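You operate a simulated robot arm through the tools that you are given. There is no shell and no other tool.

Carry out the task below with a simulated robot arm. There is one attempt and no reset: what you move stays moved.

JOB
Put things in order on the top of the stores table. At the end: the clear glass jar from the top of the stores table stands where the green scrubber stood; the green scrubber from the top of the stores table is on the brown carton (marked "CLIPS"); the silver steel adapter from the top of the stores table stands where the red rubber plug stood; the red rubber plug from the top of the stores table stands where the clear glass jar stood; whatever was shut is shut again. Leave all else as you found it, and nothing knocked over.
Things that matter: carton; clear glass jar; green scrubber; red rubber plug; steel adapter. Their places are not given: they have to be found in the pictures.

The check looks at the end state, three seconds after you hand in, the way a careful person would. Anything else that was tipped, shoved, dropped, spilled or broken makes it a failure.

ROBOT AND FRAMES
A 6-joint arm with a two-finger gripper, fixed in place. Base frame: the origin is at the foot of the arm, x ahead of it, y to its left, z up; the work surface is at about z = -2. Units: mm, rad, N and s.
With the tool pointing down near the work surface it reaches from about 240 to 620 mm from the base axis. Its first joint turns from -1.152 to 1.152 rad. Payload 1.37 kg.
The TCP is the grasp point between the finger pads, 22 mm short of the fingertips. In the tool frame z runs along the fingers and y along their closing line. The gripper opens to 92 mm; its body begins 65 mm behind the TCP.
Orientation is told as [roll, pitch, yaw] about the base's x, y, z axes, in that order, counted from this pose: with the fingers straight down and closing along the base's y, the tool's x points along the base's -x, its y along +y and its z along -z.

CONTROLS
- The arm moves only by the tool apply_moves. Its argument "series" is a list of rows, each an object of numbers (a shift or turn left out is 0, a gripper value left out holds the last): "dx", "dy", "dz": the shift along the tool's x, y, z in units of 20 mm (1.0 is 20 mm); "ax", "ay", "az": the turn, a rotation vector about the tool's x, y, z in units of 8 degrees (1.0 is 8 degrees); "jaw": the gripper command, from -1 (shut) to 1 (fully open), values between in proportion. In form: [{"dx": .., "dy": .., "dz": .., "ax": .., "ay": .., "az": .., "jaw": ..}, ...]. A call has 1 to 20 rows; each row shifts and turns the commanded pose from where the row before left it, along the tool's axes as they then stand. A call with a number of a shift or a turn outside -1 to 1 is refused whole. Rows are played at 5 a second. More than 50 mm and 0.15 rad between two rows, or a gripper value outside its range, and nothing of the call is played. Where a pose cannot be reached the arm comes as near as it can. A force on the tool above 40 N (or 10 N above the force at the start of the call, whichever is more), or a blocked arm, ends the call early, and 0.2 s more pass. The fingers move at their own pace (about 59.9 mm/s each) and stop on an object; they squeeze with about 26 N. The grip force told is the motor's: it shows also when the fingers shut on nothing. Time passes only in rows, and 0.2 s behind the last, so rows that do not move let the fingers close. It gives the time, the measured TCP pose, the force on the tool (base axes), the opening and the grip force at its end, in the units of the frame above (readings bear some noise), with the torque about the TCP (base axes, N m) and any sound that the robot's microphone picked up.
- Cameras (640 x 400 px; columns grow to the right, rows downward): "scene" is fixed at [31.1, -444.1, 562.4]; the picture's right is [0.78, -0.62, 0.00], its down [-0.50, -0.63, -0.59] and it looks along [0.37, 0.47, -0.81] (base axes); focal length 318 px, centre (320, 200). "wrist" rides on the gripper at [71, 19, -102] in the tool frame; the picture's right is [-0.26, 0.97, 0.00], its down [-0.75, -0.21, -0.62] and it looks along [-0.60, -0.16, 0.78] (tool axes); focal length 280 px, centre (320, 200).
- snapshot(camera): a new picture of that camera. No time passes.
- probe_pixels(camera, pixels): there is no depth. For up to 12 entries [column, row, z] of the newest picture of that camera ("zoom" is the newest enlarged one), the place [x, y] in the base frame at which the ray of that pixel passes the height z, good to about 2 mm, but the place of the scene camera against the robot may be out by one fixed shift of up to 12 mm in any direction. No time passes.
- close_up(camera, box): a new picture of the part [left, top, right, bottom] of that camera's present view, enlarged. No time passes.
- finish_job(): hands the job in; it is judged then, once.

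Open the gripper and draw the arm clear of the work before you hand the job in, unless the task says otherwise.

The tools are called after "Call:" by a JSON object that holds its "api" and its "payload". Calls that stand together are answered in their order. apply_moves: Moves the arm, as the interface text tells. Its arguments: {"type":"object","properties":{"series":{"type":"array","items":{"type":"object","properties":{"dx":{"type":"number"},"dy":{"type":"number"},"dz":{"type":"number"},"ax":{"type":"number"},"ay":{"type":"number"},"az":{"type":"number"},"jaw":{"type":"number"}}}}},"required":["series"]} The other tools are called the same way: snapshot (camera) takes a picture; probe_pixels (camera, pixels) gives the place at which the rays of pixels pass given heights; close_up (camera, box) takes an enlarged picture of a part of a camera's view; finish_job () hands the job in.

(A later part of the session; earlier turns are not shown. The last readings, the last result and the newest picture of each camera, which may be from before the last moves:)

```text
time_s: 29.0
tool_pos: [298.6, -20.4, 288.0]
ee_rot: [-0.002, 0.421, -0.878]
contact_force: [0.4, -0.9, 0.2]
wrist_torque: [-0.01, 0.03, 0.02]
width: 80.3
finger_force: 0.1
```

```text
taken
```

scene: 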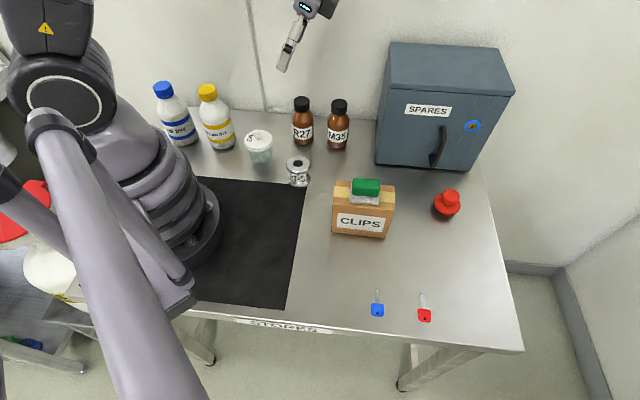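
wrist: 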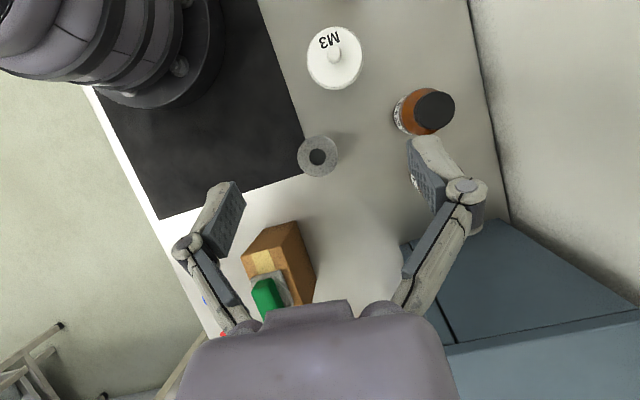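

The tilt goes the right way: fingers lean toward the jar, camera on top. I add the other 32°.

Call:
{"api": "apply_moves", "payload": {"series": [{"ay": 1}, {"ay": 1}, {"ay": 1}, {"ay": 1}, {}]}}

Call:
{"api": "snapshot", "payload": {"camera": "wrist"}}

Call:
{"api": "snapshot", "payload": {"camera": "scene"}}

```text
time_s: 30.2
tool_pos: [299.3, -22.1, 287.1]
ee_rot: [-0.002, 0.978, -0.88]
contact_force: [0.3, -0.1, -1.0]
wrist_torque: [-0.04, 0.0, 0.01]
width: 80.4
finger_force: 0.1
```

```text
taken
```

wrist: 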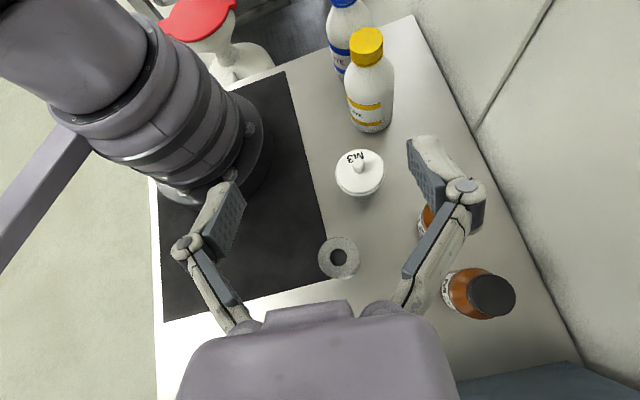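

```text
taken
```

scene: 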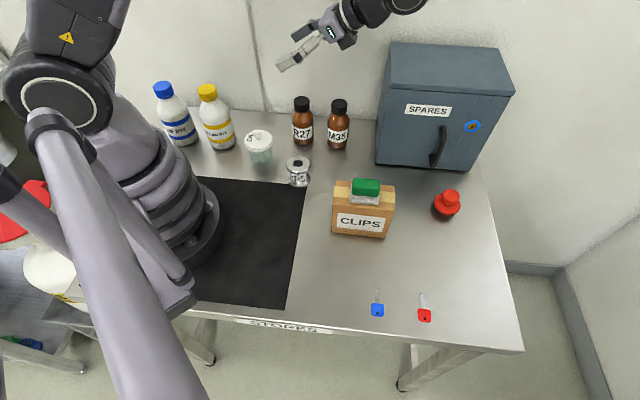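

The tilt reached 56°. Before approaching I check the adapter's height and the R27 bottle position, since the tilted gripper body will pass between them.

Call:
{"api": "close_up", "payload": {"camera": "scene", "box": [278, 150, 318, 190]}}

Call:
{"api": "close_up", "payload": {"camera": "wrist", "box": [300, 120, 420, 290]}}

```text
10.00 times, centred on (298, 170) of scene
```

zoom: 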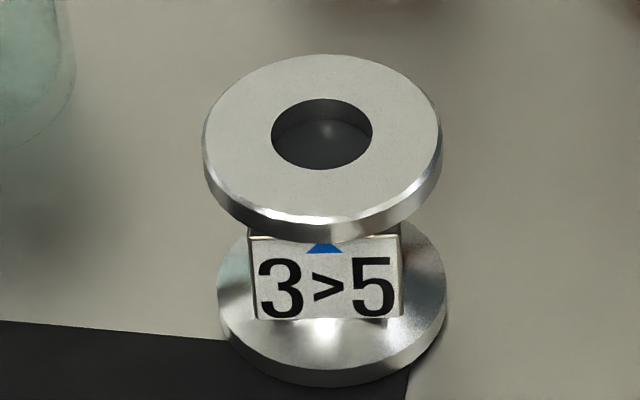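

```text
2.35 times, centred on (360, 205) of wrist
```

zoom: 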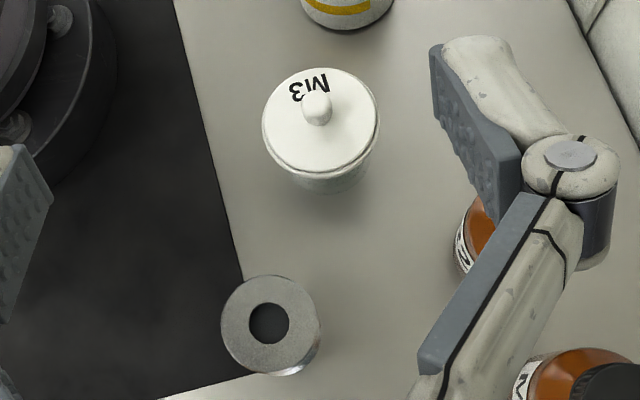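

Call:
{"api": "probe_pixels", "payload": {"camera": "scene", "pixels": [[298.2, 163.7, 40], [298.2, 163.7, 45], [298.2, 163.7, 50], [298.2, 163.7, 55], [299.2, 181, -2], [299.2, 180, 2], [286.3, 164, 48], [310.1, 163.5, 48]]}}

Call:
{"api": "probe_pixels", "payload": {"camera": "zoom", "pixels": [[269, 323, 40], [269, 323, 45], [269, 323, 50], [320, 125, 60], [320, 125, 64], [470, 245, -2]]}}

```text
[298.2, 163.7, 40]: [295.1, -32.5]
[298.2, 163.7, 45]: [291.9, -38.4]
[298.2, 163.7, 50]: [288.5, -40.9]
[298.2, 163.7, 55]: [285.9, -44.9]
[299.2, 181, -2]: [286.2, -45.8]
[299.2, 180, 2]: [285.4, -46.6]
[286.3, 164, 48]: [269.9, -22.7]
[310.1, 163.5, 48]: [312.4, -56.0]
```

```text
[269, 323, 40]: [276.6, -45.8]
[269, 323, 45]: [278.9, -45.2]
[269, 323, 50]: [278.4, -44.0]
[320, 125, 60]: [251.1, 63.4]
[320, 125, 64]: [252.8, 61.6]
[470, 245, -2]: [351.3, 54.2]
```

The adapter turns out to be about 55 mm tall at (278.4,-44.5), so the tilted body must pass it carefully. I look at the gripper body's shape from the scene camera to get its widths.

Call:
{"api": "close_up", "payload": {"camera": "scene", "box": [260, 0, 440, 90]}}

Call:
{"api": "close_up", "payload": {"camera": "wrist", "box": [325, 140, 397, 205]}}

```text
3.56 times, centred on (350, 45) of scene
```

zoom: 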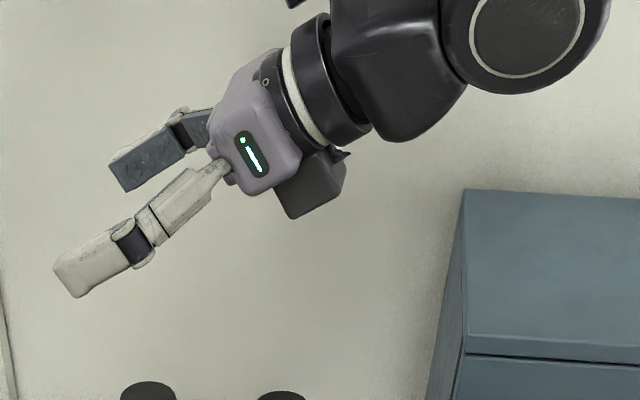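

```text
6.15 times, centred on (361, 172) of wrist
```

zoom: 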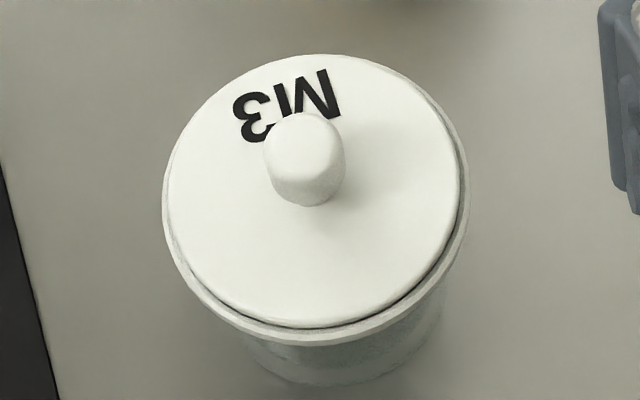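

From the side view, the body's lower edge reaches about 43 mm below the axis. A yaw of -42° and tilt of 50° gives room beside both the adapter and the R27 bottle, so I set that and move to above the pre-grasp point (311,3,160).

Call:
{"api": "apply_moves", "payload": {"series": [{"ax": 0.435, "az": -0.2935}, {"ax": 0.435, "az": -0.2935}, {"ay": -0.75}, {}, {"dx": -0.919, "dy": 0.268, "dz": 0.881}, {"dx": -0.919, "dy": 0.268, "dz": 0.881}, {"dx": -0.919, "dy": 0.268, "dz": 0.881}, {"dx": -0.919, "dy": 0.268, "dz": 0.881}, {"dx": -0.919, "dy": 0.268, "dz": 0.881}, {}]}}

Call:
{"api": "snapshot", "payload": {"camera": "wrist"}}

Call:
{"api": "snapshot", "payload": {"camera": "scene"}}

```text
time_s: 32.4
tool_pos: [310.8, 7.1, 160.3]
ee_rot: [-0.002, 0.872, -0.732]
contact_force: [-0.5, -0.2, -0.1]
wrist_torque: [-0.01, -0.02, 0.03]
width: 80.6
finger_force: 0.1
```

```text
taken
```

wrist: 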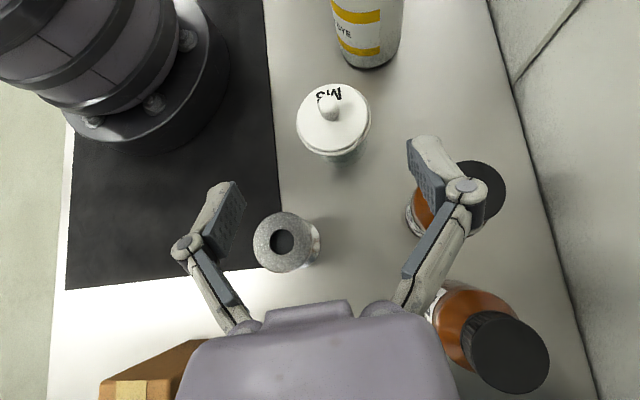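

```text
taken
```

scene: 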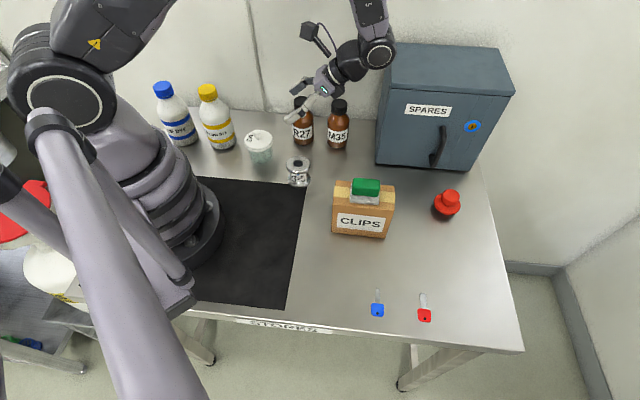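

The pose is right (tilt 50°, yaw -42°). I enlarge the jar in this nearer wrist view to fix its axis and the glass base.

Call:
{"api": "close_up", "payload": {"camera": "wrist", "box": [285, 75, 381, 170]}}

```text
4.21 times, centred on (333, 122) of wrist
```

zoom: 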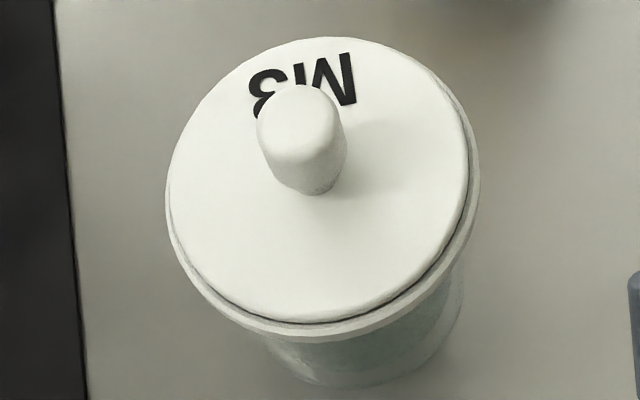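

Call:
{"api": "probe_pixels", "payload": {"camera": "zoom", "pixels": [[318, 178, 62], [318, 178, 65], [322, 192, 58], [322, 192, 61], [165, 215, 60], [480, 180, 60], [296, 342, 58], [350, 387, -2], [268, 350, -2], [458, 300, -2]]}}

```text
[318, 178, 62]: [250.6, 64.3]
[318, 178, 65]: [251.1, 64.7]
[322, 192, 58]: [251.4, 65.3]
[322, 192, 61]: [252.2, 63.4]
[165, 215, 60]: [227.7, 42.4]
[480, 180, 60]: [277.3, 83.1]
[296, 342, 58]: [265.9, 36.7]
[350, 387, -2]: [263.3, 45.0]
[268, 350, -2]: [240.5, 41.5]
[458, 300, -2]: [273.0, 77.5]
```

Lid centre reads about (251,64) here, versus (247,64) earlier; I'll take the mean and refine from nearer. I lower to the pre-grasp point (315,5,96), still well behind the jar.

Call:
{"api": "apply_moves", "payload": {"series": [{"dx": -0.875, "dy": 0.02, "dz": 0.632}, {"dx": -0.875, "dy": 0.02, "dz": 0.632}, {"dx": -0.875, "dy": 0.02, "dz": 0.632}, {}]}}

Call:
{"api": "snapshot", "payload": {"camera": "wrist"}}

Call:
{"api": "close_up", "payload": {"camera": "scene", "box": [230, 20, 410, 200]}}

```text
time_s: 33.4
tool_pos: [314.9, 3.4, 96.3]
ee_rot: [-0.003, 0.874, -0.734]
contact_force: [0.1, -0.4, 0.2]
wrist_torque: [-0.02, 0.03, -0.02]
width: 80.2
finger_force: 0.1
```

```text
taken
```

wrist: 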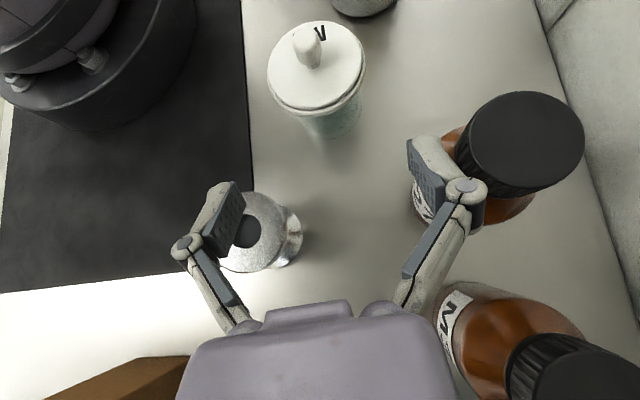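

```text
2.22 times, centred on (320, 110) of scene
```

zoom: 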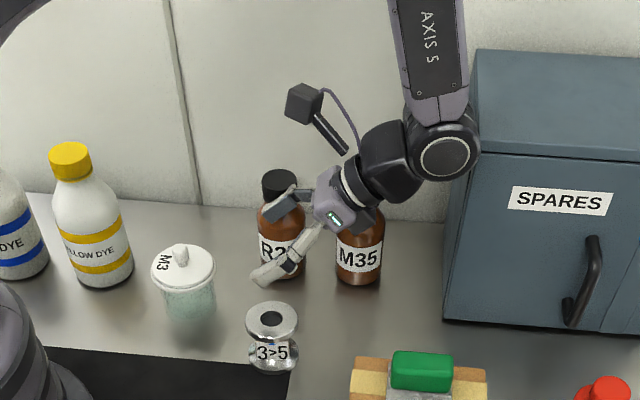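

The right finger is close to the R27 bottle here, so instead I'll go back straight up, shift over the jar at z≈160 and come straight down around it, which keeps well away from R27.

Call:
{"api": "apply_moves", "payload": {"series": [{"dx": 0.817, "dz": -0.686}, {"dx": 0.817, "dz": -0.686}, {"dx": 0.817, "dz": -0.686}, {"dx": 0.684, "dy": 0.016, "dz": 0.815}, {"dx": 0.684, "dy": 0.016, "dz": 0.815}, {"dx": 0.684, "dy": 0.016, "dz": 0.815}, {"dx": 0.684, "dy": 0.016, "dz": 0.815}, {}]}}

Call:
{"api": "snapshot", "payload": {"camera": "wrist"}}

Call:
{"api": "snapshot", "payload": {"camera": "scene"}}

```text
time_s: 35.2
tool_pos: [251.7, 59.4, 159.9]
ee_rot: [-0.001, 0.872, -0.734]
contact_force: [0.2, 0.0, -0.3]
wrist_torque: [0.03, 0.01, -0.01]
width: 80.5
finger_force: 0.0
```

```text
taken
```

wrist: 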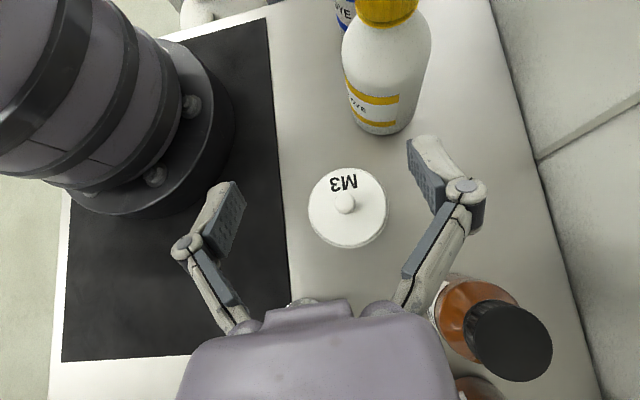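

```text
taken
```

scene: 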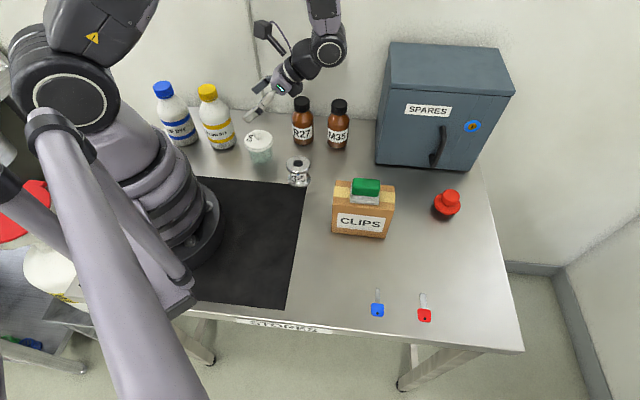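

Now the jar is right between the fingers in the wrist view at (348,207). I measure its lid from here to fine-tune before descending.

Call:
{"api": "close_up", "payload": {"camera": "wrist", "box": [295, 155, 401, 260]}}

Call:
{"api": "probe_pixels", "payload": {"camera": "wrist", "pixels": [[308.5, 209, 60], [388.5, 205, 60], [344, 167, 64], [351, 248, 58], [345, 207, 66], [292, 280, -2], [292, 250, -2]]}}

```text
3.81 times, centred on (348, 208) of wrist
```

zoom: 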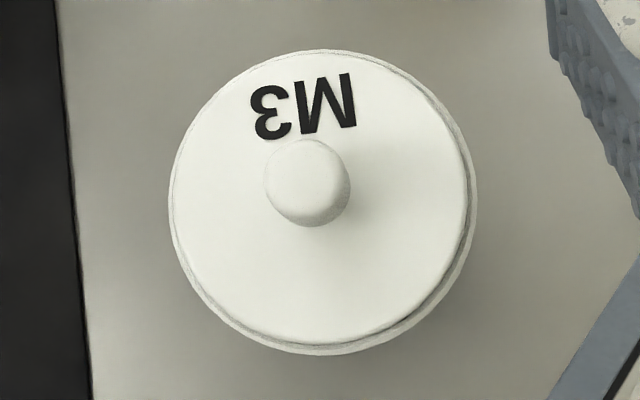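

```text
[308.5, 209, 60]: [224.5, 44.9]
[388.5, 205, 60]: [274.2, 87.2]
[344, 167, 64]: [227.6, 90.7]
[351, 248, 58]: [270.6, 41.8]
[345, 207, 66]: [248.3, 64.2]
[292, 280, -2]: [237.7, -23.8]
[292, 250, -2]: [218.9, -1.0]
```

The jar axis is at about (249,65.5), so I shift 1.7 mm sideways and come down vertically to z≈90 first, then look.

Call:
{"api": "apply_moves", "payload": {"series": [{"dx": -0.67, "dy": 0.085, "dz": 0.5625}, {"dx": -0.67, "dz": 0.5625}, {"dx": -0.67, "dz": 0.5625}, {"dx": -0.67, "dz": 0.5625}, {}]}}

Call:
{"api": "snapshot", "payload": {"camera": "wrist"}}

Call:
{"api": "close_up", "payload": {"camera": "scene", "box": [210, 60, 370, 200]}}

```text
time_s: 36.4
tool_pos: [253.2, 61.7, 89.9]
ee_rot: [-0.003, 0.872, -0.734]
contact_force: [-0.5, 0.6, -0.5]
wrist_torque: [-0.04, 0.0, 0.01]
width: 80.6
finger_force: 0.0
```

```text
taken
```

wrist: 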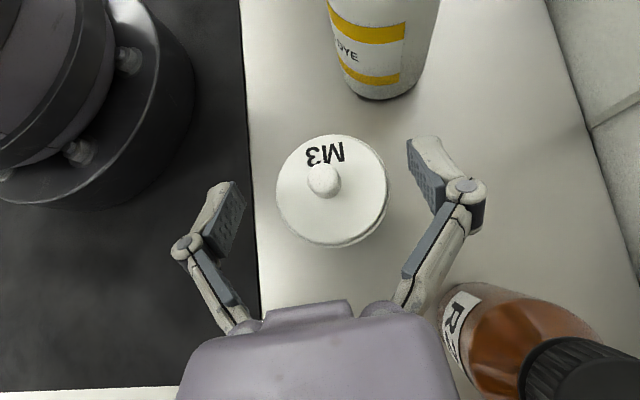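

```text
2.86 times, centred on (290, 130) of scene
```

zoom: 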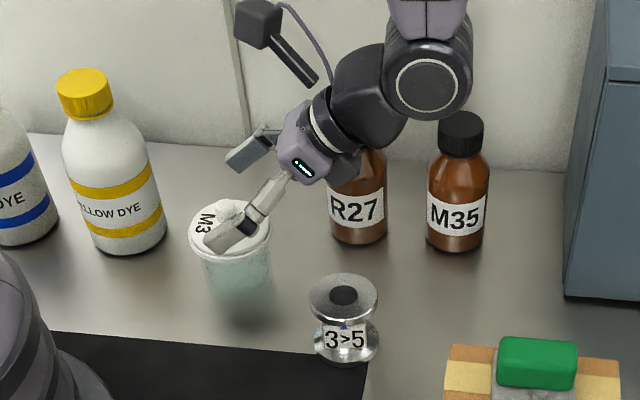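

Call:
{"api": "probe_pixels", "payload": {"camera": "wrist", "pixels": [[276.5, 192, 60], [390.5, 192, 60], [331, 134, 64], [340, 248, 58], [331, 188, 64], [440, 300, 60], [520, 345, 110]]}}

Call:
{"api": "close_up", "payload": {"camera": "wrist", "box": [170, 120, 490, 330]}}

```text
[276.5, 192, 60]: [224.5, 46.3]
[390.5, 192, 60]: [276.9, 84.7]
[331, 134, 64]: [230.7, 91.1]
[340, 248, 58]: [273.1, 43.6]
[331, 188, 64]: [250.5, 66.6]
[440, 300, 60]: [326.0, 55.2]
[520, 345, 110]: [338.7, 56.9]
```

```text
1.90 times, centred on (330, 225) of wrist
```

zoom: 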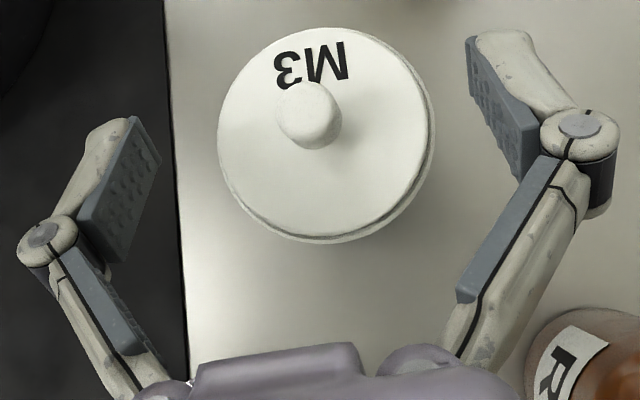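

Axis now reads (250.7,66.2), so I shift 1.5 mm more along the closing line and go down to z≈50.

Call:
{"api": "apply_moves", "payload": {"series": [{"dx": -0.38, "dy": 0.075, "dz": 0.32}, {"dx": -0.38, "dz": 0.32}, {"dx": -0.38, "dz": 0.32}, {"dx": -0.38, "dz": 0.32}, {}]}}

Call:
{"api": "snapshot", "payload": {"camera": "wrist"}}

Call:
{"api": "close_up", "payload": {"camera": "scene", "box": [210, 80, 350, 200]}}

```text
time_s: 37.6
tool_pos: [255.0, 62.9, 49.5]
ee_rot: [0.0, 0.873, -0.733]
contact_force: [-0.3, 0.3, -0.4]
wrist_torque: [0.06, 0.01, 0.02]
width: 80.2
finger_force: 0.1
```

```text
taken
```

wrist: 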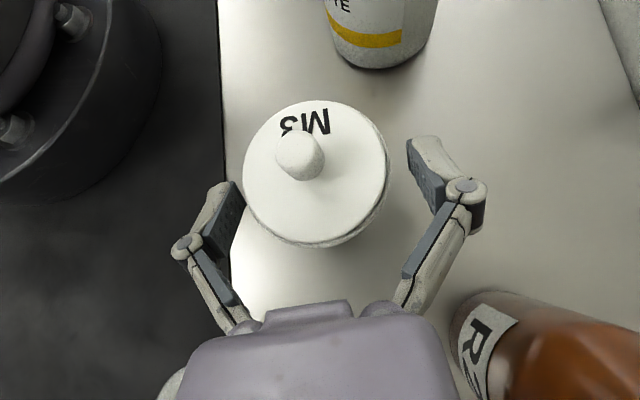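

```text
3.33 times, centred on (280, 140) of scene
```

zoom: 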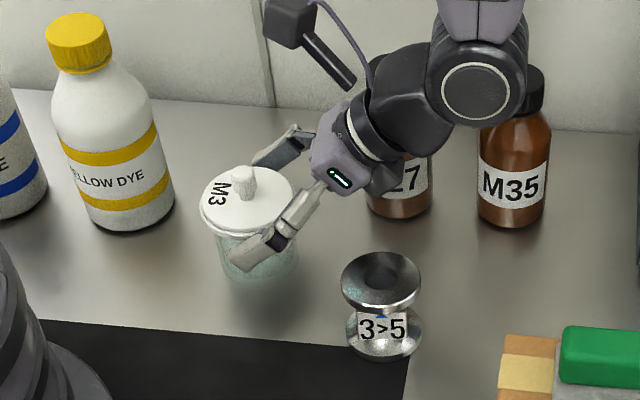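

Call:
{"api": "probe_pixels", "payload": {"camera": "wrist", "pixels": [[243, 175, 60], [390.5, 175, 60], [316, 101, 64], [322, 247, 58], [316, 168, 64]]}}

```text
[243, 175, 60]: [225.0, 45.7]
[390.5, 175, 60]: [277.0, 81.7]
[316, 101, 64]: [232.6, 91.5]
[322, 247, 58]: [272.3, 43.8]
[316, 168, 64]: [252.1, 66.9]
```

Lateral offset is below 1 mm. I go down the remaining distance to z≈26 in small steps.

Call:
{"api": "apply_moves", "payload": {"series": [{"dx": -0.225, "dy": 0.02, "dz": 0.189}, {"dx": -0.225, "dz": 0.189}, {"dx": -0.225, "dz": 0.189}, {"dx": -0.225, "dz": 0.189}, {}]}}

Call:
{"api": "snapshot", "payload": {"camera": "wrist"}}

Call:
{"api": "close_up", "payload": {"camera": "scene", "box": [220, 100, 340, 200]}}

```text
time_s: 38.8
tool_pos: [255.3, 64.0, 25.7]
ee_rot: [-0.001, 0.873, -0.733]
contact_force: [-0.1, -0.3, -0.9]
wrist_torque: [-0.01, -0.01, 0.0]
width: 80.7
finger_force: 0.1
```

```text
taken
```

wrist: 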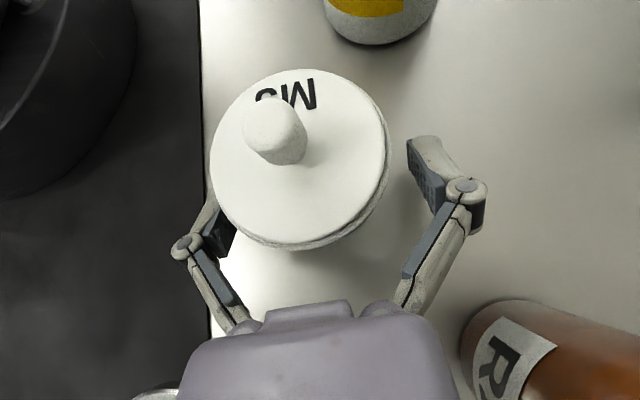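

```text
4.00 times, centred on (280, 150) of scene
```

zoom: 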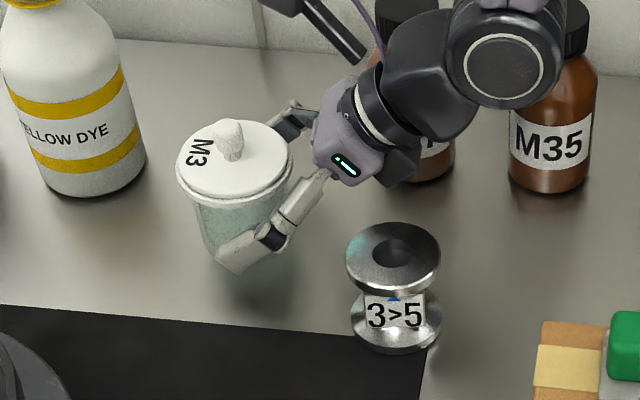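

The fingers straddle the glass below the rim with no contact, and the adapter is clear. I lower 2.5 mm more for rim clearance and close on the glass.

Call:
{"api": "apply_moves", "payload": {"series": [{"dx": -0.096, "dz": 0.08}, {}, {"jaw": 0.4}, {"jaw": 0.3}, {"jaw": 0.2}, {"jaw": 0.1}, {"jaw": -0.3}, {}, {}]}}

Call:
{"api": "snapshot", "payload": {"camera": "wrist"}}

Call:
{"api": "close_up", "payload": {"camera": "scene", "box": [220, 100, 340, 200]}}

```text
time_s: 40.8
tool_pos: [254.4, 64.7, 25.2]
ee_rot: [-0.001, 0.871, -0.734]
contact_force: [-0.8, -1.9, 4.0]
wrist_torque: [-0.06, 0.1, 0.02]
width: 55.3
finger_force: 26.1
```

```text
taken
```

wrist: 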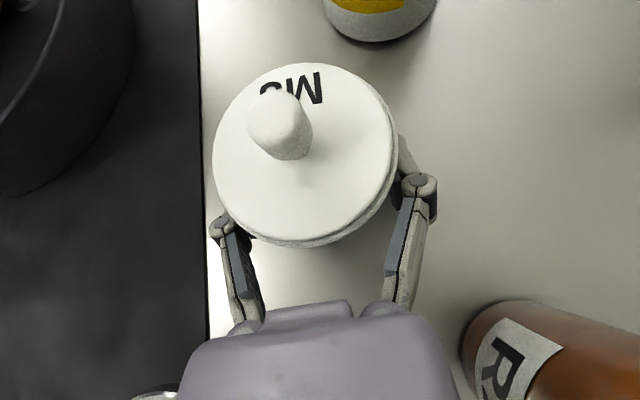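

```text
4.00 times, centred on (280, 150) of scene
```

zoom: 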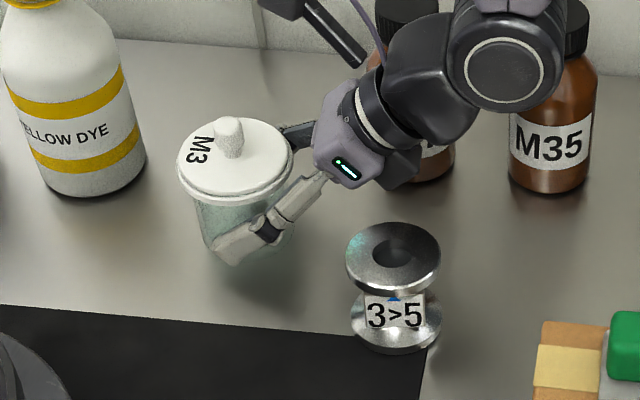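

It's gripped at 55.3 mm on the glass with the lid undisturbed. I lift 10 mm slowly and check.

Call:
{"api": "apply_moves", "payload": {"series": [{"dx": 0.096, "dz": -0.08, "jaw": -1}, {"dx": 0.096, "dz": -0.08}, {"dx": 0.096, "dz": -0.08}, {"dx": 0.096, "dz": -0.08}, {}]}}

Call:
{"api": "snapshot", "payload": {"camera": "wrist"}}

Call:
{"api": "close_up", "payload": {"camera": "scene", "box": [220, 100, 340, 200]}}

```text
time_s: 42.0
tool_pos: [256.2, 63.5, 34.8]
ee_rot: [-0.002, 0.872, -0.732]
contact_force: [-0.4, -0.4, -1.8]
wrist_torque: [-0.02, 0.02, 0.03]
width: 54.9
finger_force: 26.3
```

```text
taken
```

wrist: 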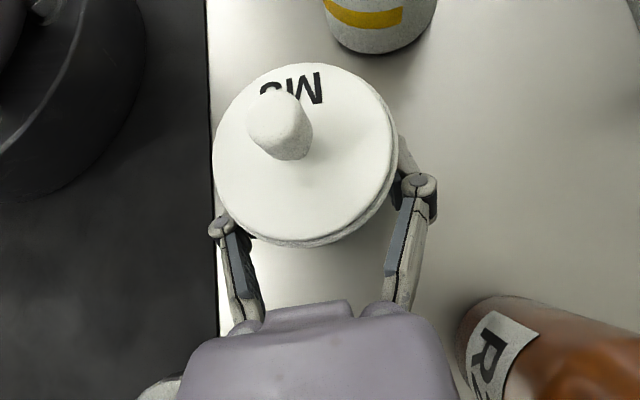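

```text
4.00 times, centred on (280, 150) of scene
```

zoom: 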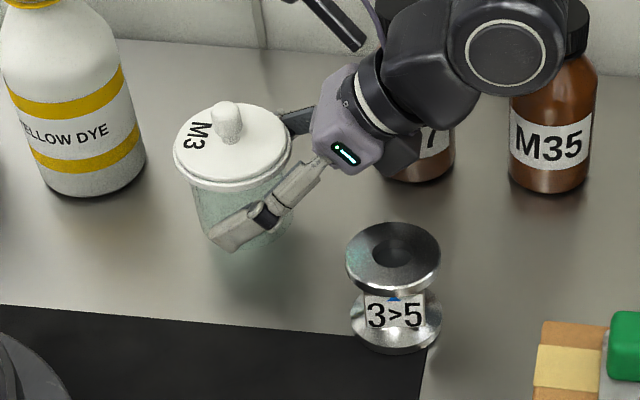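

The jar came up whole, lid on, about 2 N of weight and unchanged in the grip. I lift on to TCP z≈165 at a calm pace.

Call:
{"api": "apply_moves", "payload": {"series": [{"dx": 0.35, "dz": -0.294}, {"dx": 0.56, "dz": -0.47}, {"dx": 0.56, "dz": -0.47}, {"dx": 0.56, "dz": -0.47}, {"dx": 0.56, "dz": -0.47}, {"dx": 0.56, "dz": -0.47}, {"dx": 0.56, "dz": -0.47}, {"dx": 0.56, "dz": -0.47}, {"dx": 0.56, "dz": -0.47}, {"dx": 0.25, "dz": -0.21}, {}]}}

Call:
{"api": "snapshot", "payload": {"camera": "wrist"}}

Call:
{"api": "snapshot", "payload": {"camera": "scene"}}

```text
time_s: 44.4
tool_pos: [255.8, 63.4, 168.3]
ee_rot: [-0.001, 0.872, -0.734]
contact_force: [-1.1, -0.2, -2.3]
wrist_torque: [-0.04, 0.0, -0.03]
width: 55.0
finger_force: 26.2
```

```text
taken
```

wrist: 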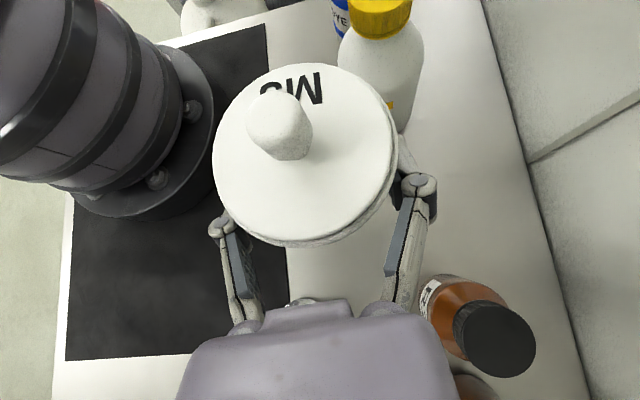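

```text
taken
```

scene: 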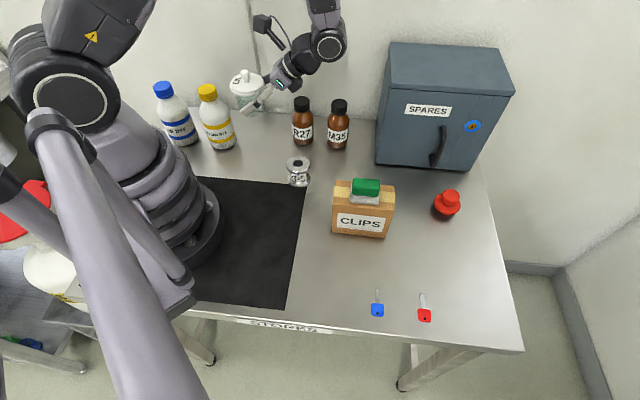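

The jar is up and steady. I probe the lid in the grip to know the jar axis relative to the TCP.

Call:
{"api": "probe_pixels", "payload": {"camera": "wrist", "pixels": [[212, 158, 204], [398, 158, 204], [302, 63, 208], [306, 248, 202], [305, 152, 208]]}}

```text
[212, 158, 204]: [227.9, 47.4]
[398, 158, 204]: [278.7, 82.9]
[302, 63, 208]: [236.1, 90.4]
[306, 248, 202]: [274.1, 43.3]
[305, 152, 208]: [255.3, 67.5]
```

The jar axis sits about (-2.8,+2.5) mm from the TCP. I carry it level at z≈168 to above the scrubber's old place, TCP target (171.5,-271).

Call:
{"api": "apply_moves", "payload": {"series": [{"dx": -0.137, "dy": -0.401, "dz": -0.163}, {"dx": -0.273, "dy": -0.802, "dz": -0.325}, {"dx": -0.273, "dy": -0.802, "dz": -0.325}, {"dx": -0.273, "dy": -0.802, "dz": -0.325}, {"dx": -0.273, "dy": -0.802, "dz": -0.325}, {"dx": -0.273, "dy": -0.802, "dz": -0.325}, {"dx": -0.273, "dy": -0.802, "dz": -0.325}, {"dx": -0.273, "dy": -0.802, "dz": -0.325}, {"dx": -0.273, "dy": -0.802, "dz": -0.325}, {"dx": -0.273, "dy": -0.802, "dz": -0.325}, {"dx": -0.273, "dy": -0.802, "dz": -0.325}, {"dx": -0.273, "dy": -0.802, "dz": -0.325}, {"dx": -0.273, "dy": -0.802, "dz": -0.325}, {"dx": -0.273, "dy": -0.802, "dz": -0.325}, {"dx": -0.273, "dy": -0.802, "dz": -0.325}, {"dx": -0.273, "dy": -0.802, "dz": -0.325}, {"dx": -0.273, "dy": -0.802, "dz": -0.325}, {"dx": -0.273, "dy": -0.802, "dz": -0.325}, {"dx": -0.273, "dy": -0.802, "dz": -0.325}, {"dx": -0.137, "dy": -0.401, "dz": -0.163}]}}

Call:
{"api": "snapshot", "payload": {"camera": "scene"}}

Call:
{"api": "snapshot", "payload": {"camera": "wrist"}}

```text
time_s: 48.6
tool_pos: [172.9, -271.1, 166.3]
ee_rot: [-0.001, 0.874, -0.733]
contact_force: [0.5, -0.3, -2.5]
wrist_torque: [0.0, -0.03, 0.02]
width: 54.7
finger_force: 25.8
```

```text
taken
```

scene: 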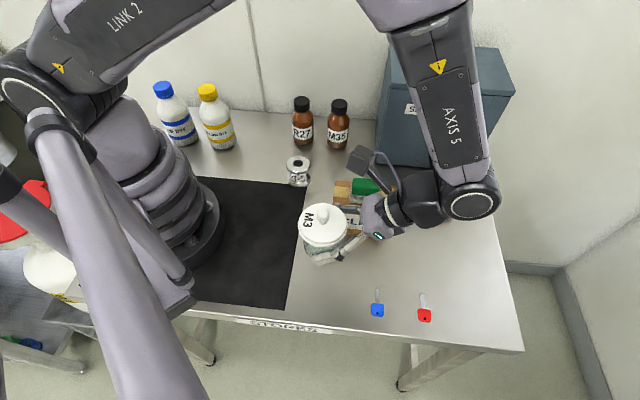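

```text
taken
```

wrist: 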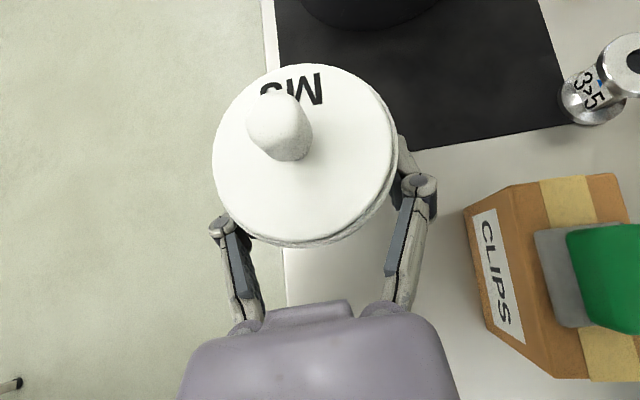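

The jar hangs above the old scrubber place, lid on. I probe the lid again at the present height to check alignment.

Call:
{"api": "probe_pixels", "payload": {"camera": "wrist", "pixels": [[212, 158, 203], [398, 158, 203], [302, 63, 207], [306, 248, 201], [305, 152, 207]]}}

Call:
{"api": "probe_pixels", "payload": {"camera": "scene", "pixels": [[299, 227, 203], [347, 225, 203], [323, 224, 207], [307, 268, -2], [323, 326, -2]]}}

Call:
{"api": "close_up", "payload": {"camera": "scene", "box": [280, 180, 440, 320]}}

```text
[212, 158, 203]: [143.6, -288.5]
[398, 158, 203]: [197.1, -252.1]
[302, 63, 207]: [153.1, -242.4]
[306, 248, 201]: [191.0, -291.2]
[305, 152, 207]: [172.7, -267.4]
```

```text
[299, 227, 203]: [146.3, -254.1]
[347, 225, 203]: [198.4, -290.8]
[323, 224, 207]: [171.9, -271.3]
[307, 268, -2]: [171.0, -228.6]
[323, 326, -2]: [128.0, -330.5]
```

```text
2.86 times, centred on (360, 250) of scene
```

zoom: 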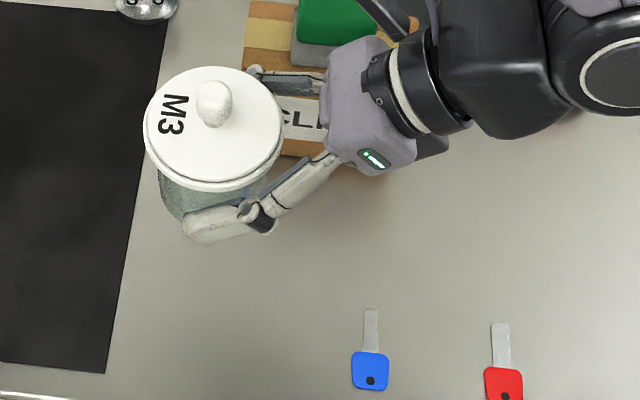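

Alignment is within about 1–2 mm. I lower vertically by about 130 mm at a calm pace.

Call:
{"api": "apply_moves", "payload": {"series": [{"dx": -0.25, "dy": -0.03, "dz": 0.23}, {"dx": -0.54, "dz": 0.453}, {"dx": -0.54, "dz": 0.453}, {"dx": -0.54, "dz": 0.453}, {"dx": -0.54, "dz": 0.453}, {"dx": -0.54, "dz": 0.453}, {"dx": -0.54, "dz": 0.453}, {"dx": -0.54, "dz": 0.453}, {"dx": -0.54, "dz": 0.453}, {"dx": -0.3, "dz": 0.252}, {"dx": -0.1, "dz": 0.084}, {}]}}

Call:
{"api": "snapshot", "payload": {"camera": "scene"}}

Call:
{"api": "snapshot", "payload": {"camera": "wrist"}}

```text
time_s: 51.2
tool_pos: [170.6, -271.9, 37.1]
ee_rot: [-0.003, 0.874, -0.733]
contact_force: [-0.6, 0.1, -0.6]
wrist_torque: [-0.02, -0.02, -0.01]
width: 55.2
finger_force: 26.1
```

```text
taken
```

scene: 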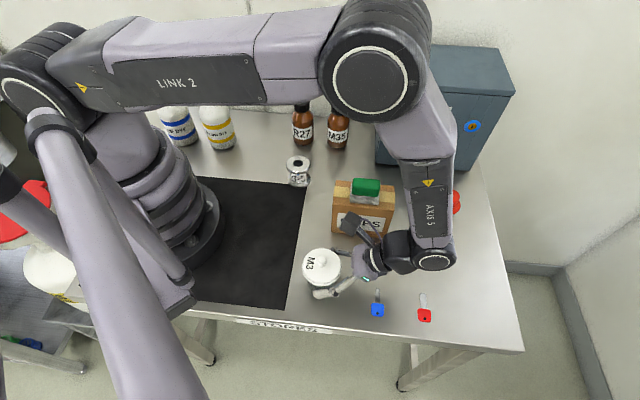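

```text
taken
```

wrist: 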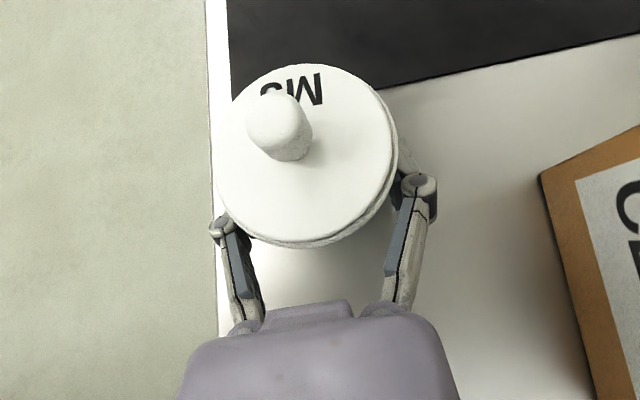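

All clear. I lower 9 mm more, then feel for the table in 1 mm steps.

Call:
{"api": "apply_moves", "payload": {"series": [{"dx": -0.115, "dz": 0.0965}, {"dx": -0.115, "dz": 0.0965}, {"dx": -0.115, "dz": 0.0965}, {}]}}

Call:
{"api": "apply_moves", "payload": {"series": [{"dx": -0.038, "dz": 0.032}, {"dx": -0.038, "dz": 0.032}, {}]}}

```text
time_s: 52.2
tool_pos: [172.0, -271.9, 27.7]
ee_rot: [-0.002, 0.872, -0.734]
contact_force: [-0.1, -0.8, -2.6]
wrist_torque: [-0.05, 0.01, 0.01]
width: 55.3
finger_force: 25.7
```

```text
time_s: 53.0
tool_pos: [171.0, -271.4, 26.7]
ee_rot: [-0.002, 0.873, -0.733]
contact_force: [-0.4, 0.1, -2.5]
wrist_torque: [0.01, -0.01, -0.01]
width: 55.3
finger_force: 26.0
```

No contact yet at z≈26; I go on in 1 mm steps.

Call:
{"api": "apply_moves", "payload": {"series": [{"dx": -0.038, "dz": 0.032}, {}, {}]}}

Call:
{"api": "apply_moves", "payload": {"series": [{"dx": -0.038, "dz": 0.032}, {}, {}]}}

```text
time_s: 53.8
tool_pos: [171.0, -272.4, 26.1]
ee_rot: [-0.002, 0.873, -0.734]
contact_force: [-0.6, 0.3, 1.7]
wrist_torque: [-0.08, 0.11, 0.03]
width: 55.0
finger_force: 25.9
```

```text
time_s: 54.6
tool_pos: [172.1, -271.3, 23.9]
ee_rot: [-0.003, 0.874, -0.733]
contact_force: [-4.4, 2.2, 15.4]
wrist_torque: [-0.03, 0.1, 0.04]
width: 54.9
finger_force: 25.9
```

The jar rests on the table (15 N). I ease up half a millimetre and open the fingers gradually.

Call:
{"api": "apply_moves", "payload": {"series": [{"dx": 0.023, "dz": -0.019}, {}, {"jaw": 0.22}, {"jaw": 0.28}, {"jaw": 0.4}, {"jaw": 0.6}, {"jaw": 0.75}, {}]}}

Call:
{"api": "snapshot", "payload": {"camera": "wrist"}}

Call:
{"api": "close_up", "payload": {"camera": "scene", "box": [270, 200, 430, 330]}}

```text
time_s: 56.4
tool_pos: [171.4, -271.7, 25.1]
ee_rot: [-0.002, 0.873, -0.733]
contact_force: [0.0, 0.6, 0.7]
wrist_torque: [0.0, -0.01, 0.01]
width: 80.4
finger_force: 0.0
```

```text
taken
```

wrist: 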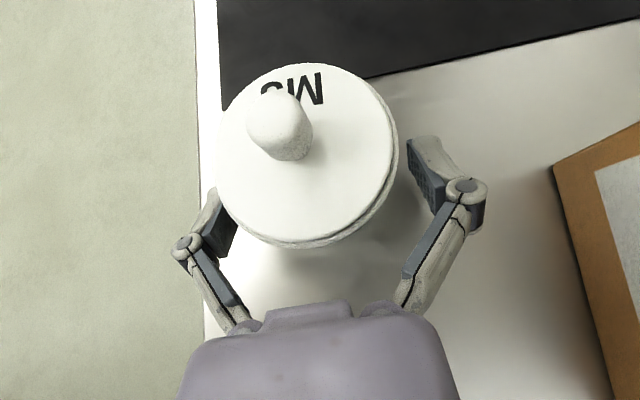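

```text
3.08 times, centred on (350, 265) of scene
```

zoom: 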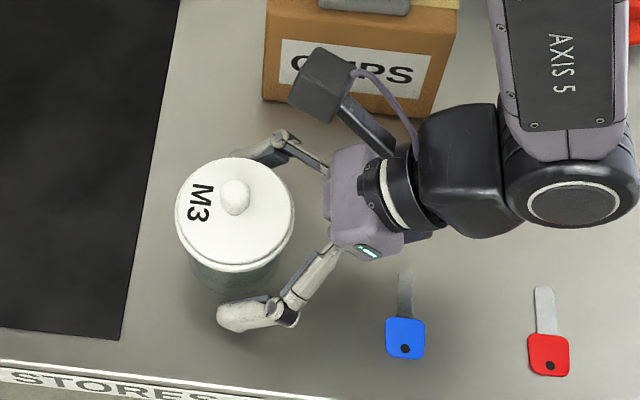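

The jar stands free between open fingers. I withdraw straight up to z≈200.

Call:
{"api": "apply_moves", "payload": {"series": [{"dx": 0.2, "dz": -0.168}, {"dx": 0.383, "dz": -0.3215}, {"dx": 0.383, "dz": -0.3215}, {"dx": 0.383, "dz": -0.3215}, {"dx": 0.6, "dz": -0.504}, {"dx": 0.766, "dz": -0.643}, {"dx": 0.766, "dz": -0.643}, {"dx": 0.766, "dz": -0.643}, {"dx": 0.766, "dz": -0.643}, {"dx": 0.766, "dz": -0.643}, {"dx": 0.766, "dz": -0.643}, {}]}}

Call:
{"api": "snapshot", "payload": {"camera": "wrist"}}

Call:
{"api": "snapshot", "payload": {"camera": "scene"}}

```text
time_s: 59.0
tool_pos: [171.6, -270.3, 196.0]
ee_rot: [-0.001, 0.874, -0.733]
contact_force: [-0.8, 0.4, 0.3]
wrist_torque: [-0.03, 0.01, -0.02]
width: 80.5
finger_force: 0.1
```

```text
taken
```

wrist: 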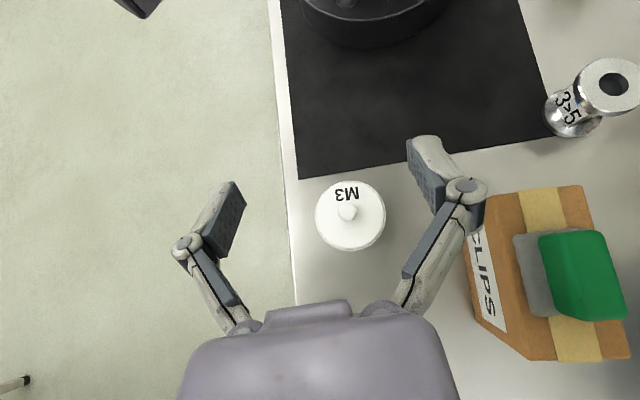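

```text
taken
```

scene: 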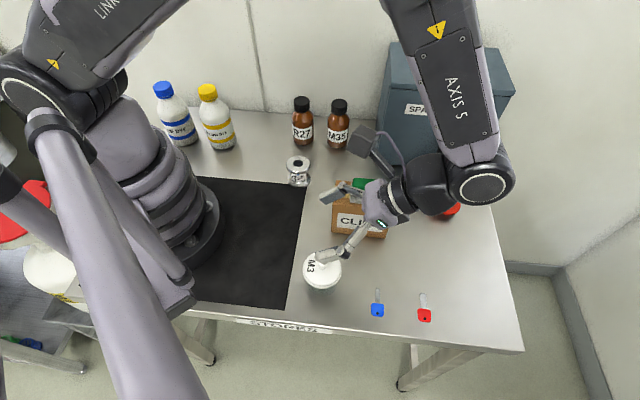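

The jar stands in the scrubber's old place. I check it closely, then rise and bring the tool back upright.

Call:
{"api": "close_up", "payload": {"camera": "wrist", "box": [290, 160, 410, 270]}}

Call:
{"api": "apply_moves", "payload": {"series": [{"dx": 0.766, "dz": -0.643}, {"dx": 0.766, "dz": -0.643}, {"dx": 0.766, "dz": -0.643}, {"ay": -0.9}, {"ay": -0.9}, {"ay": -0.9}, {"ay": -0.9}, {"ay": -0.9}, {"ay": -0.9}, {"ay": -0.85}, {}]}}

Call:
{"api": "snapshot", "payload": {"camera": "wrist"}}

Call:
{"api": "snapshot", "payload": {"camera": "scene"}}

```text
3.64 times, centred on (350, 215) of wrist
```

zoom: 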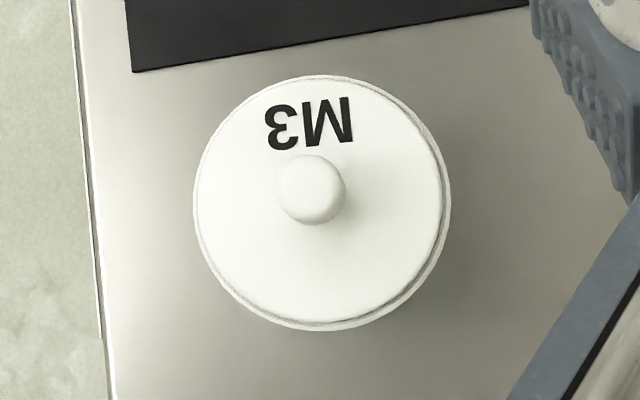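

```text
time_s: 61.4
tool_pos: [171.9, -271.0, 254.9]
ee_rot: [-0.002, -0.002, -0.731]
contact_force: [0.1, -0.2, 0.5]
wrist_torque: [0.03, 0.0, -0.01]
width: 80.4
finger_force: 0.1
```

```text
taken
```

wrist: 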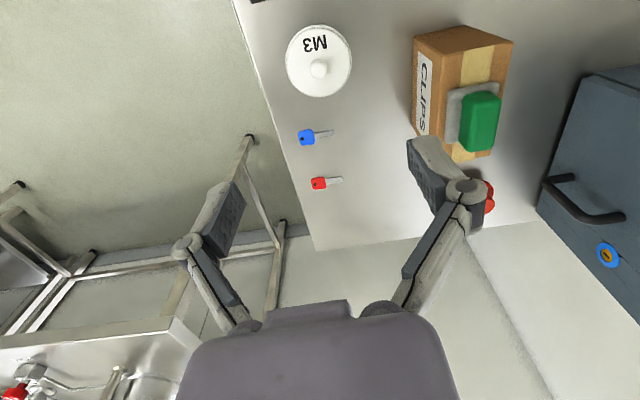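

```text
taken
```

scene: 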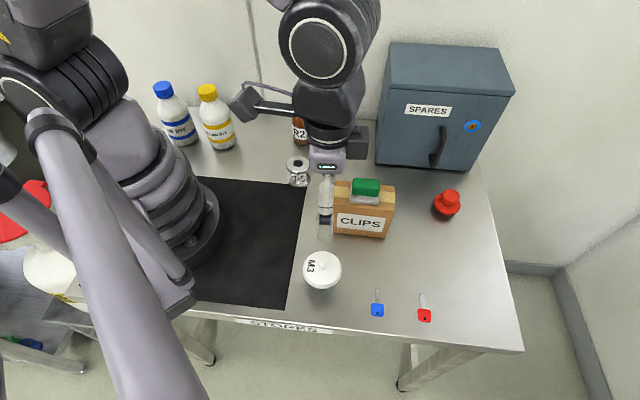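

I check the jar's final position from this upright wrist view.

Call:
{"api": "probe_pixels", "payload": {"camera": "wrist", "pixels": [[285.5, 60, 60], [352, 60, 60], [318, 25, 62], [320, 97, 60], [318, 60, 62]]}}

Call:
{"api": "probe_pixels", "payload": {"camera": "scene", "pixels": [[302.5, 269, 60], [341.5, 268, 60], [322, 267, 62], [322, 292, -2]]}}

```text
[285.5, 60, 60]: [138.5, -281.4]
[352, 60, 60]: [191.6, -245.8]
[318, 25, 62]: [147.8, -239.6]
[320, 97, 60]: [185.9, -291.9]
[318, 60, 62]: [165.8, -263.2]
```

```text
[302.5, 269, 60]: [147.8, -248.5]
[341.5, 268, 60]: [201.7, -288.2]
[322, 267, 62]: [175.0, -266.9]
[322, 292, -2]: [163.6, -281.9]
```

The jar's axis is about (166.5,-266), within about 3 mm of the scrubber's old centre. Now I move over toward the plug at height 255 for a look.

Call:
{"api": "apply_moves", "payload": {"series": [{"dx": -0.919, "dy": 0.8}, {"dx": -0.919, "dy": 0.8}, {"dx": -0.919, "dy": 0.8}, {"dx": -0.919, "dy": 0.8}, {"dx": -0.919, "dy": 0.8}, {"dx": -0.919, "dy": 0.8}, {"dx": -0.919, "dy": 0.8}, {"dx": -0.919, "dy": 0.8}, {"dx": -0.919, "dy": 0.8}, {"dx": -0.919, "dy": 0.8}, {"dx": -0.919, "dy": 0.8}, {}]}}

Call:
{"api": "snapshot", "payload": {"camera": "wrist"}}

Call:
{"api": "snapshot", "payload": {"camera": "scene"}}

```text
time_s: 64.0
tool_pos: [440.2, -275.6, 258.2]
ee_rot: [-0.002, 0.001, -0.733]
contact_force: [0.4, 0.4, -0.1]
wrist_torque: [0.0, -0.01, 0.0]
width: 80.7
finger_force: 0.0
```

```text
taken
```

wrist: 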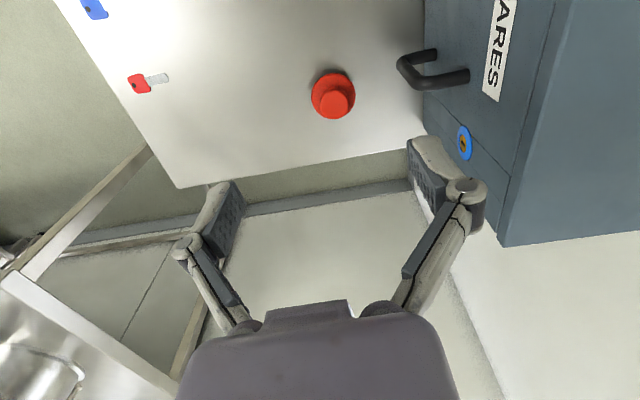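

```text
taken
```

scene: 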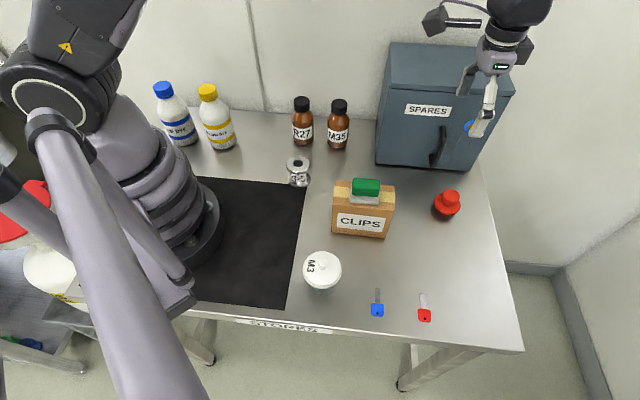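

The plug shows at (333,96). I enlarge it in the wrist view and probe its outline.

Call:
{"api": "close_up", "payload": {"camera": "wrist", "box": [293, 55, 373, 135]}}

```text
5.00 times, centred on (333, 95) of wrist
```

zoom: 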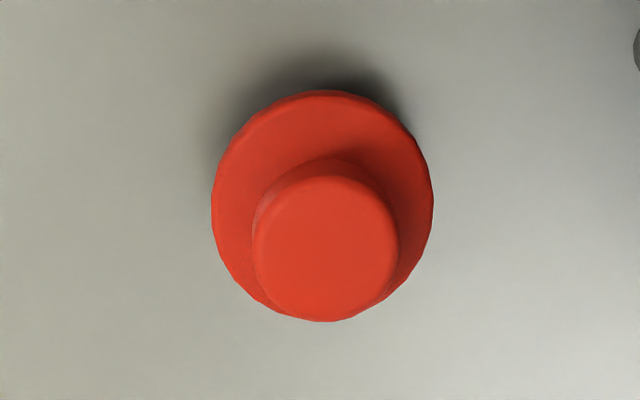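

Call:
{"api": "probe_pixels", "payload": {"camera": "zoom", "pixels": [[323, 205, 0], [323, 205, 10], [323, 205, 20], [326, 248, 30], [326, 248, 40], [326, 248, 50], [252, 248, 40], [398, 248, 40], [212, 205, 12], [434, 205, 12]]}}

Call:
{"api": "probe_pixels", "payload": {"camera": "scene", "pixels": [[447.3, 203.5, 0], [447.3, 203.5, 10], [447.3, 203.5, 20], [450.6, 195.4, 30], [450.6, 195.4, 40], [450.6, 195.4, 50]]}}

```text
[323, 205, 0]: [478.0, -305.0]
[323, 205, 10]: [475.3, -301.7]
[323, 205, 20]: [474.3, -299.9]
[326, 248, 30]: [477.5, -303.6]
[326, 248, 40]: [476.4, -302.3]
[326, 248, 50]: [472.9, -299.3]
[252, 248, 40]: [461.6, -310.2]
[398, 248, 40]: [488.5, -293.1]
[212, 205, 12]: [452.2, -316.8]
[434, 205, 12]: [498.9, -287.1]
```

```text
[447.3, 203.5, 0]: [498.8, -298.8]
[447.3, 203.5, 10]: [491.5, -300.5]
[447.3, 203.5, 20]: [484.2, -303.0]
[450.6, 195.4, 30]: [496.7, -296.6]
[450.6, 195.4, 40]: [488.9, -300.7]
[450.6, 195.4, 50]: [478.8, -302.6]
```

The plug's axis is (475,-300.6), flange top about z=20 and knob top about z=46, knob about 32 mm wide. I go above it and down to z≈100 with the jaw at about 56 mm.

Call:
{"api": "apply_moves", "payload": {"series": [{"dx": -0.71, "dy": 0.0783, "jaw": 0.22}, {"dx": -0.71, "dy": 0.0783}, {"dx": -0.71, "dy": 0.0783}, {"dz": 0.9}, {"dz": 1}, {"dz": 1}, {"dz": 1}, {"dz": 1}, {"dz": 1}, {"dz": 1}, {"dz": 0.9}, {}]}}

Call:
{"api": "snapshot", "payload": {"camera": "wrist"}}

Call:
{"api": "snapshot", "payload": {"camera": "scene"}}

```text
time_s: 66.6
tool_pos: [475.5, -301.4, 100.3]
ee_rot: [-0.002, -0.001, -0.73]
contact_force: [-0.1, 0.0, 0.5]
wrist_torque: [-0.07, -0.03, 0.02]
width: 56.2
finger_force: 0.0
```

```text
taken
```

wrist: 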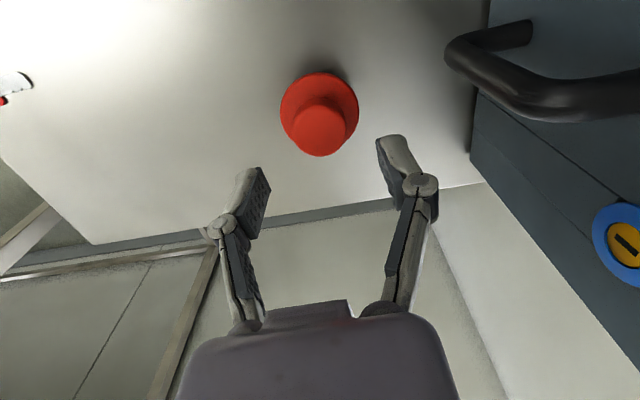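

```text
taken
```

scene: 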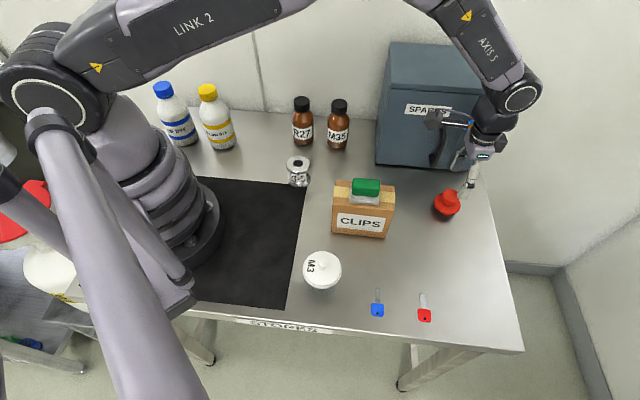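

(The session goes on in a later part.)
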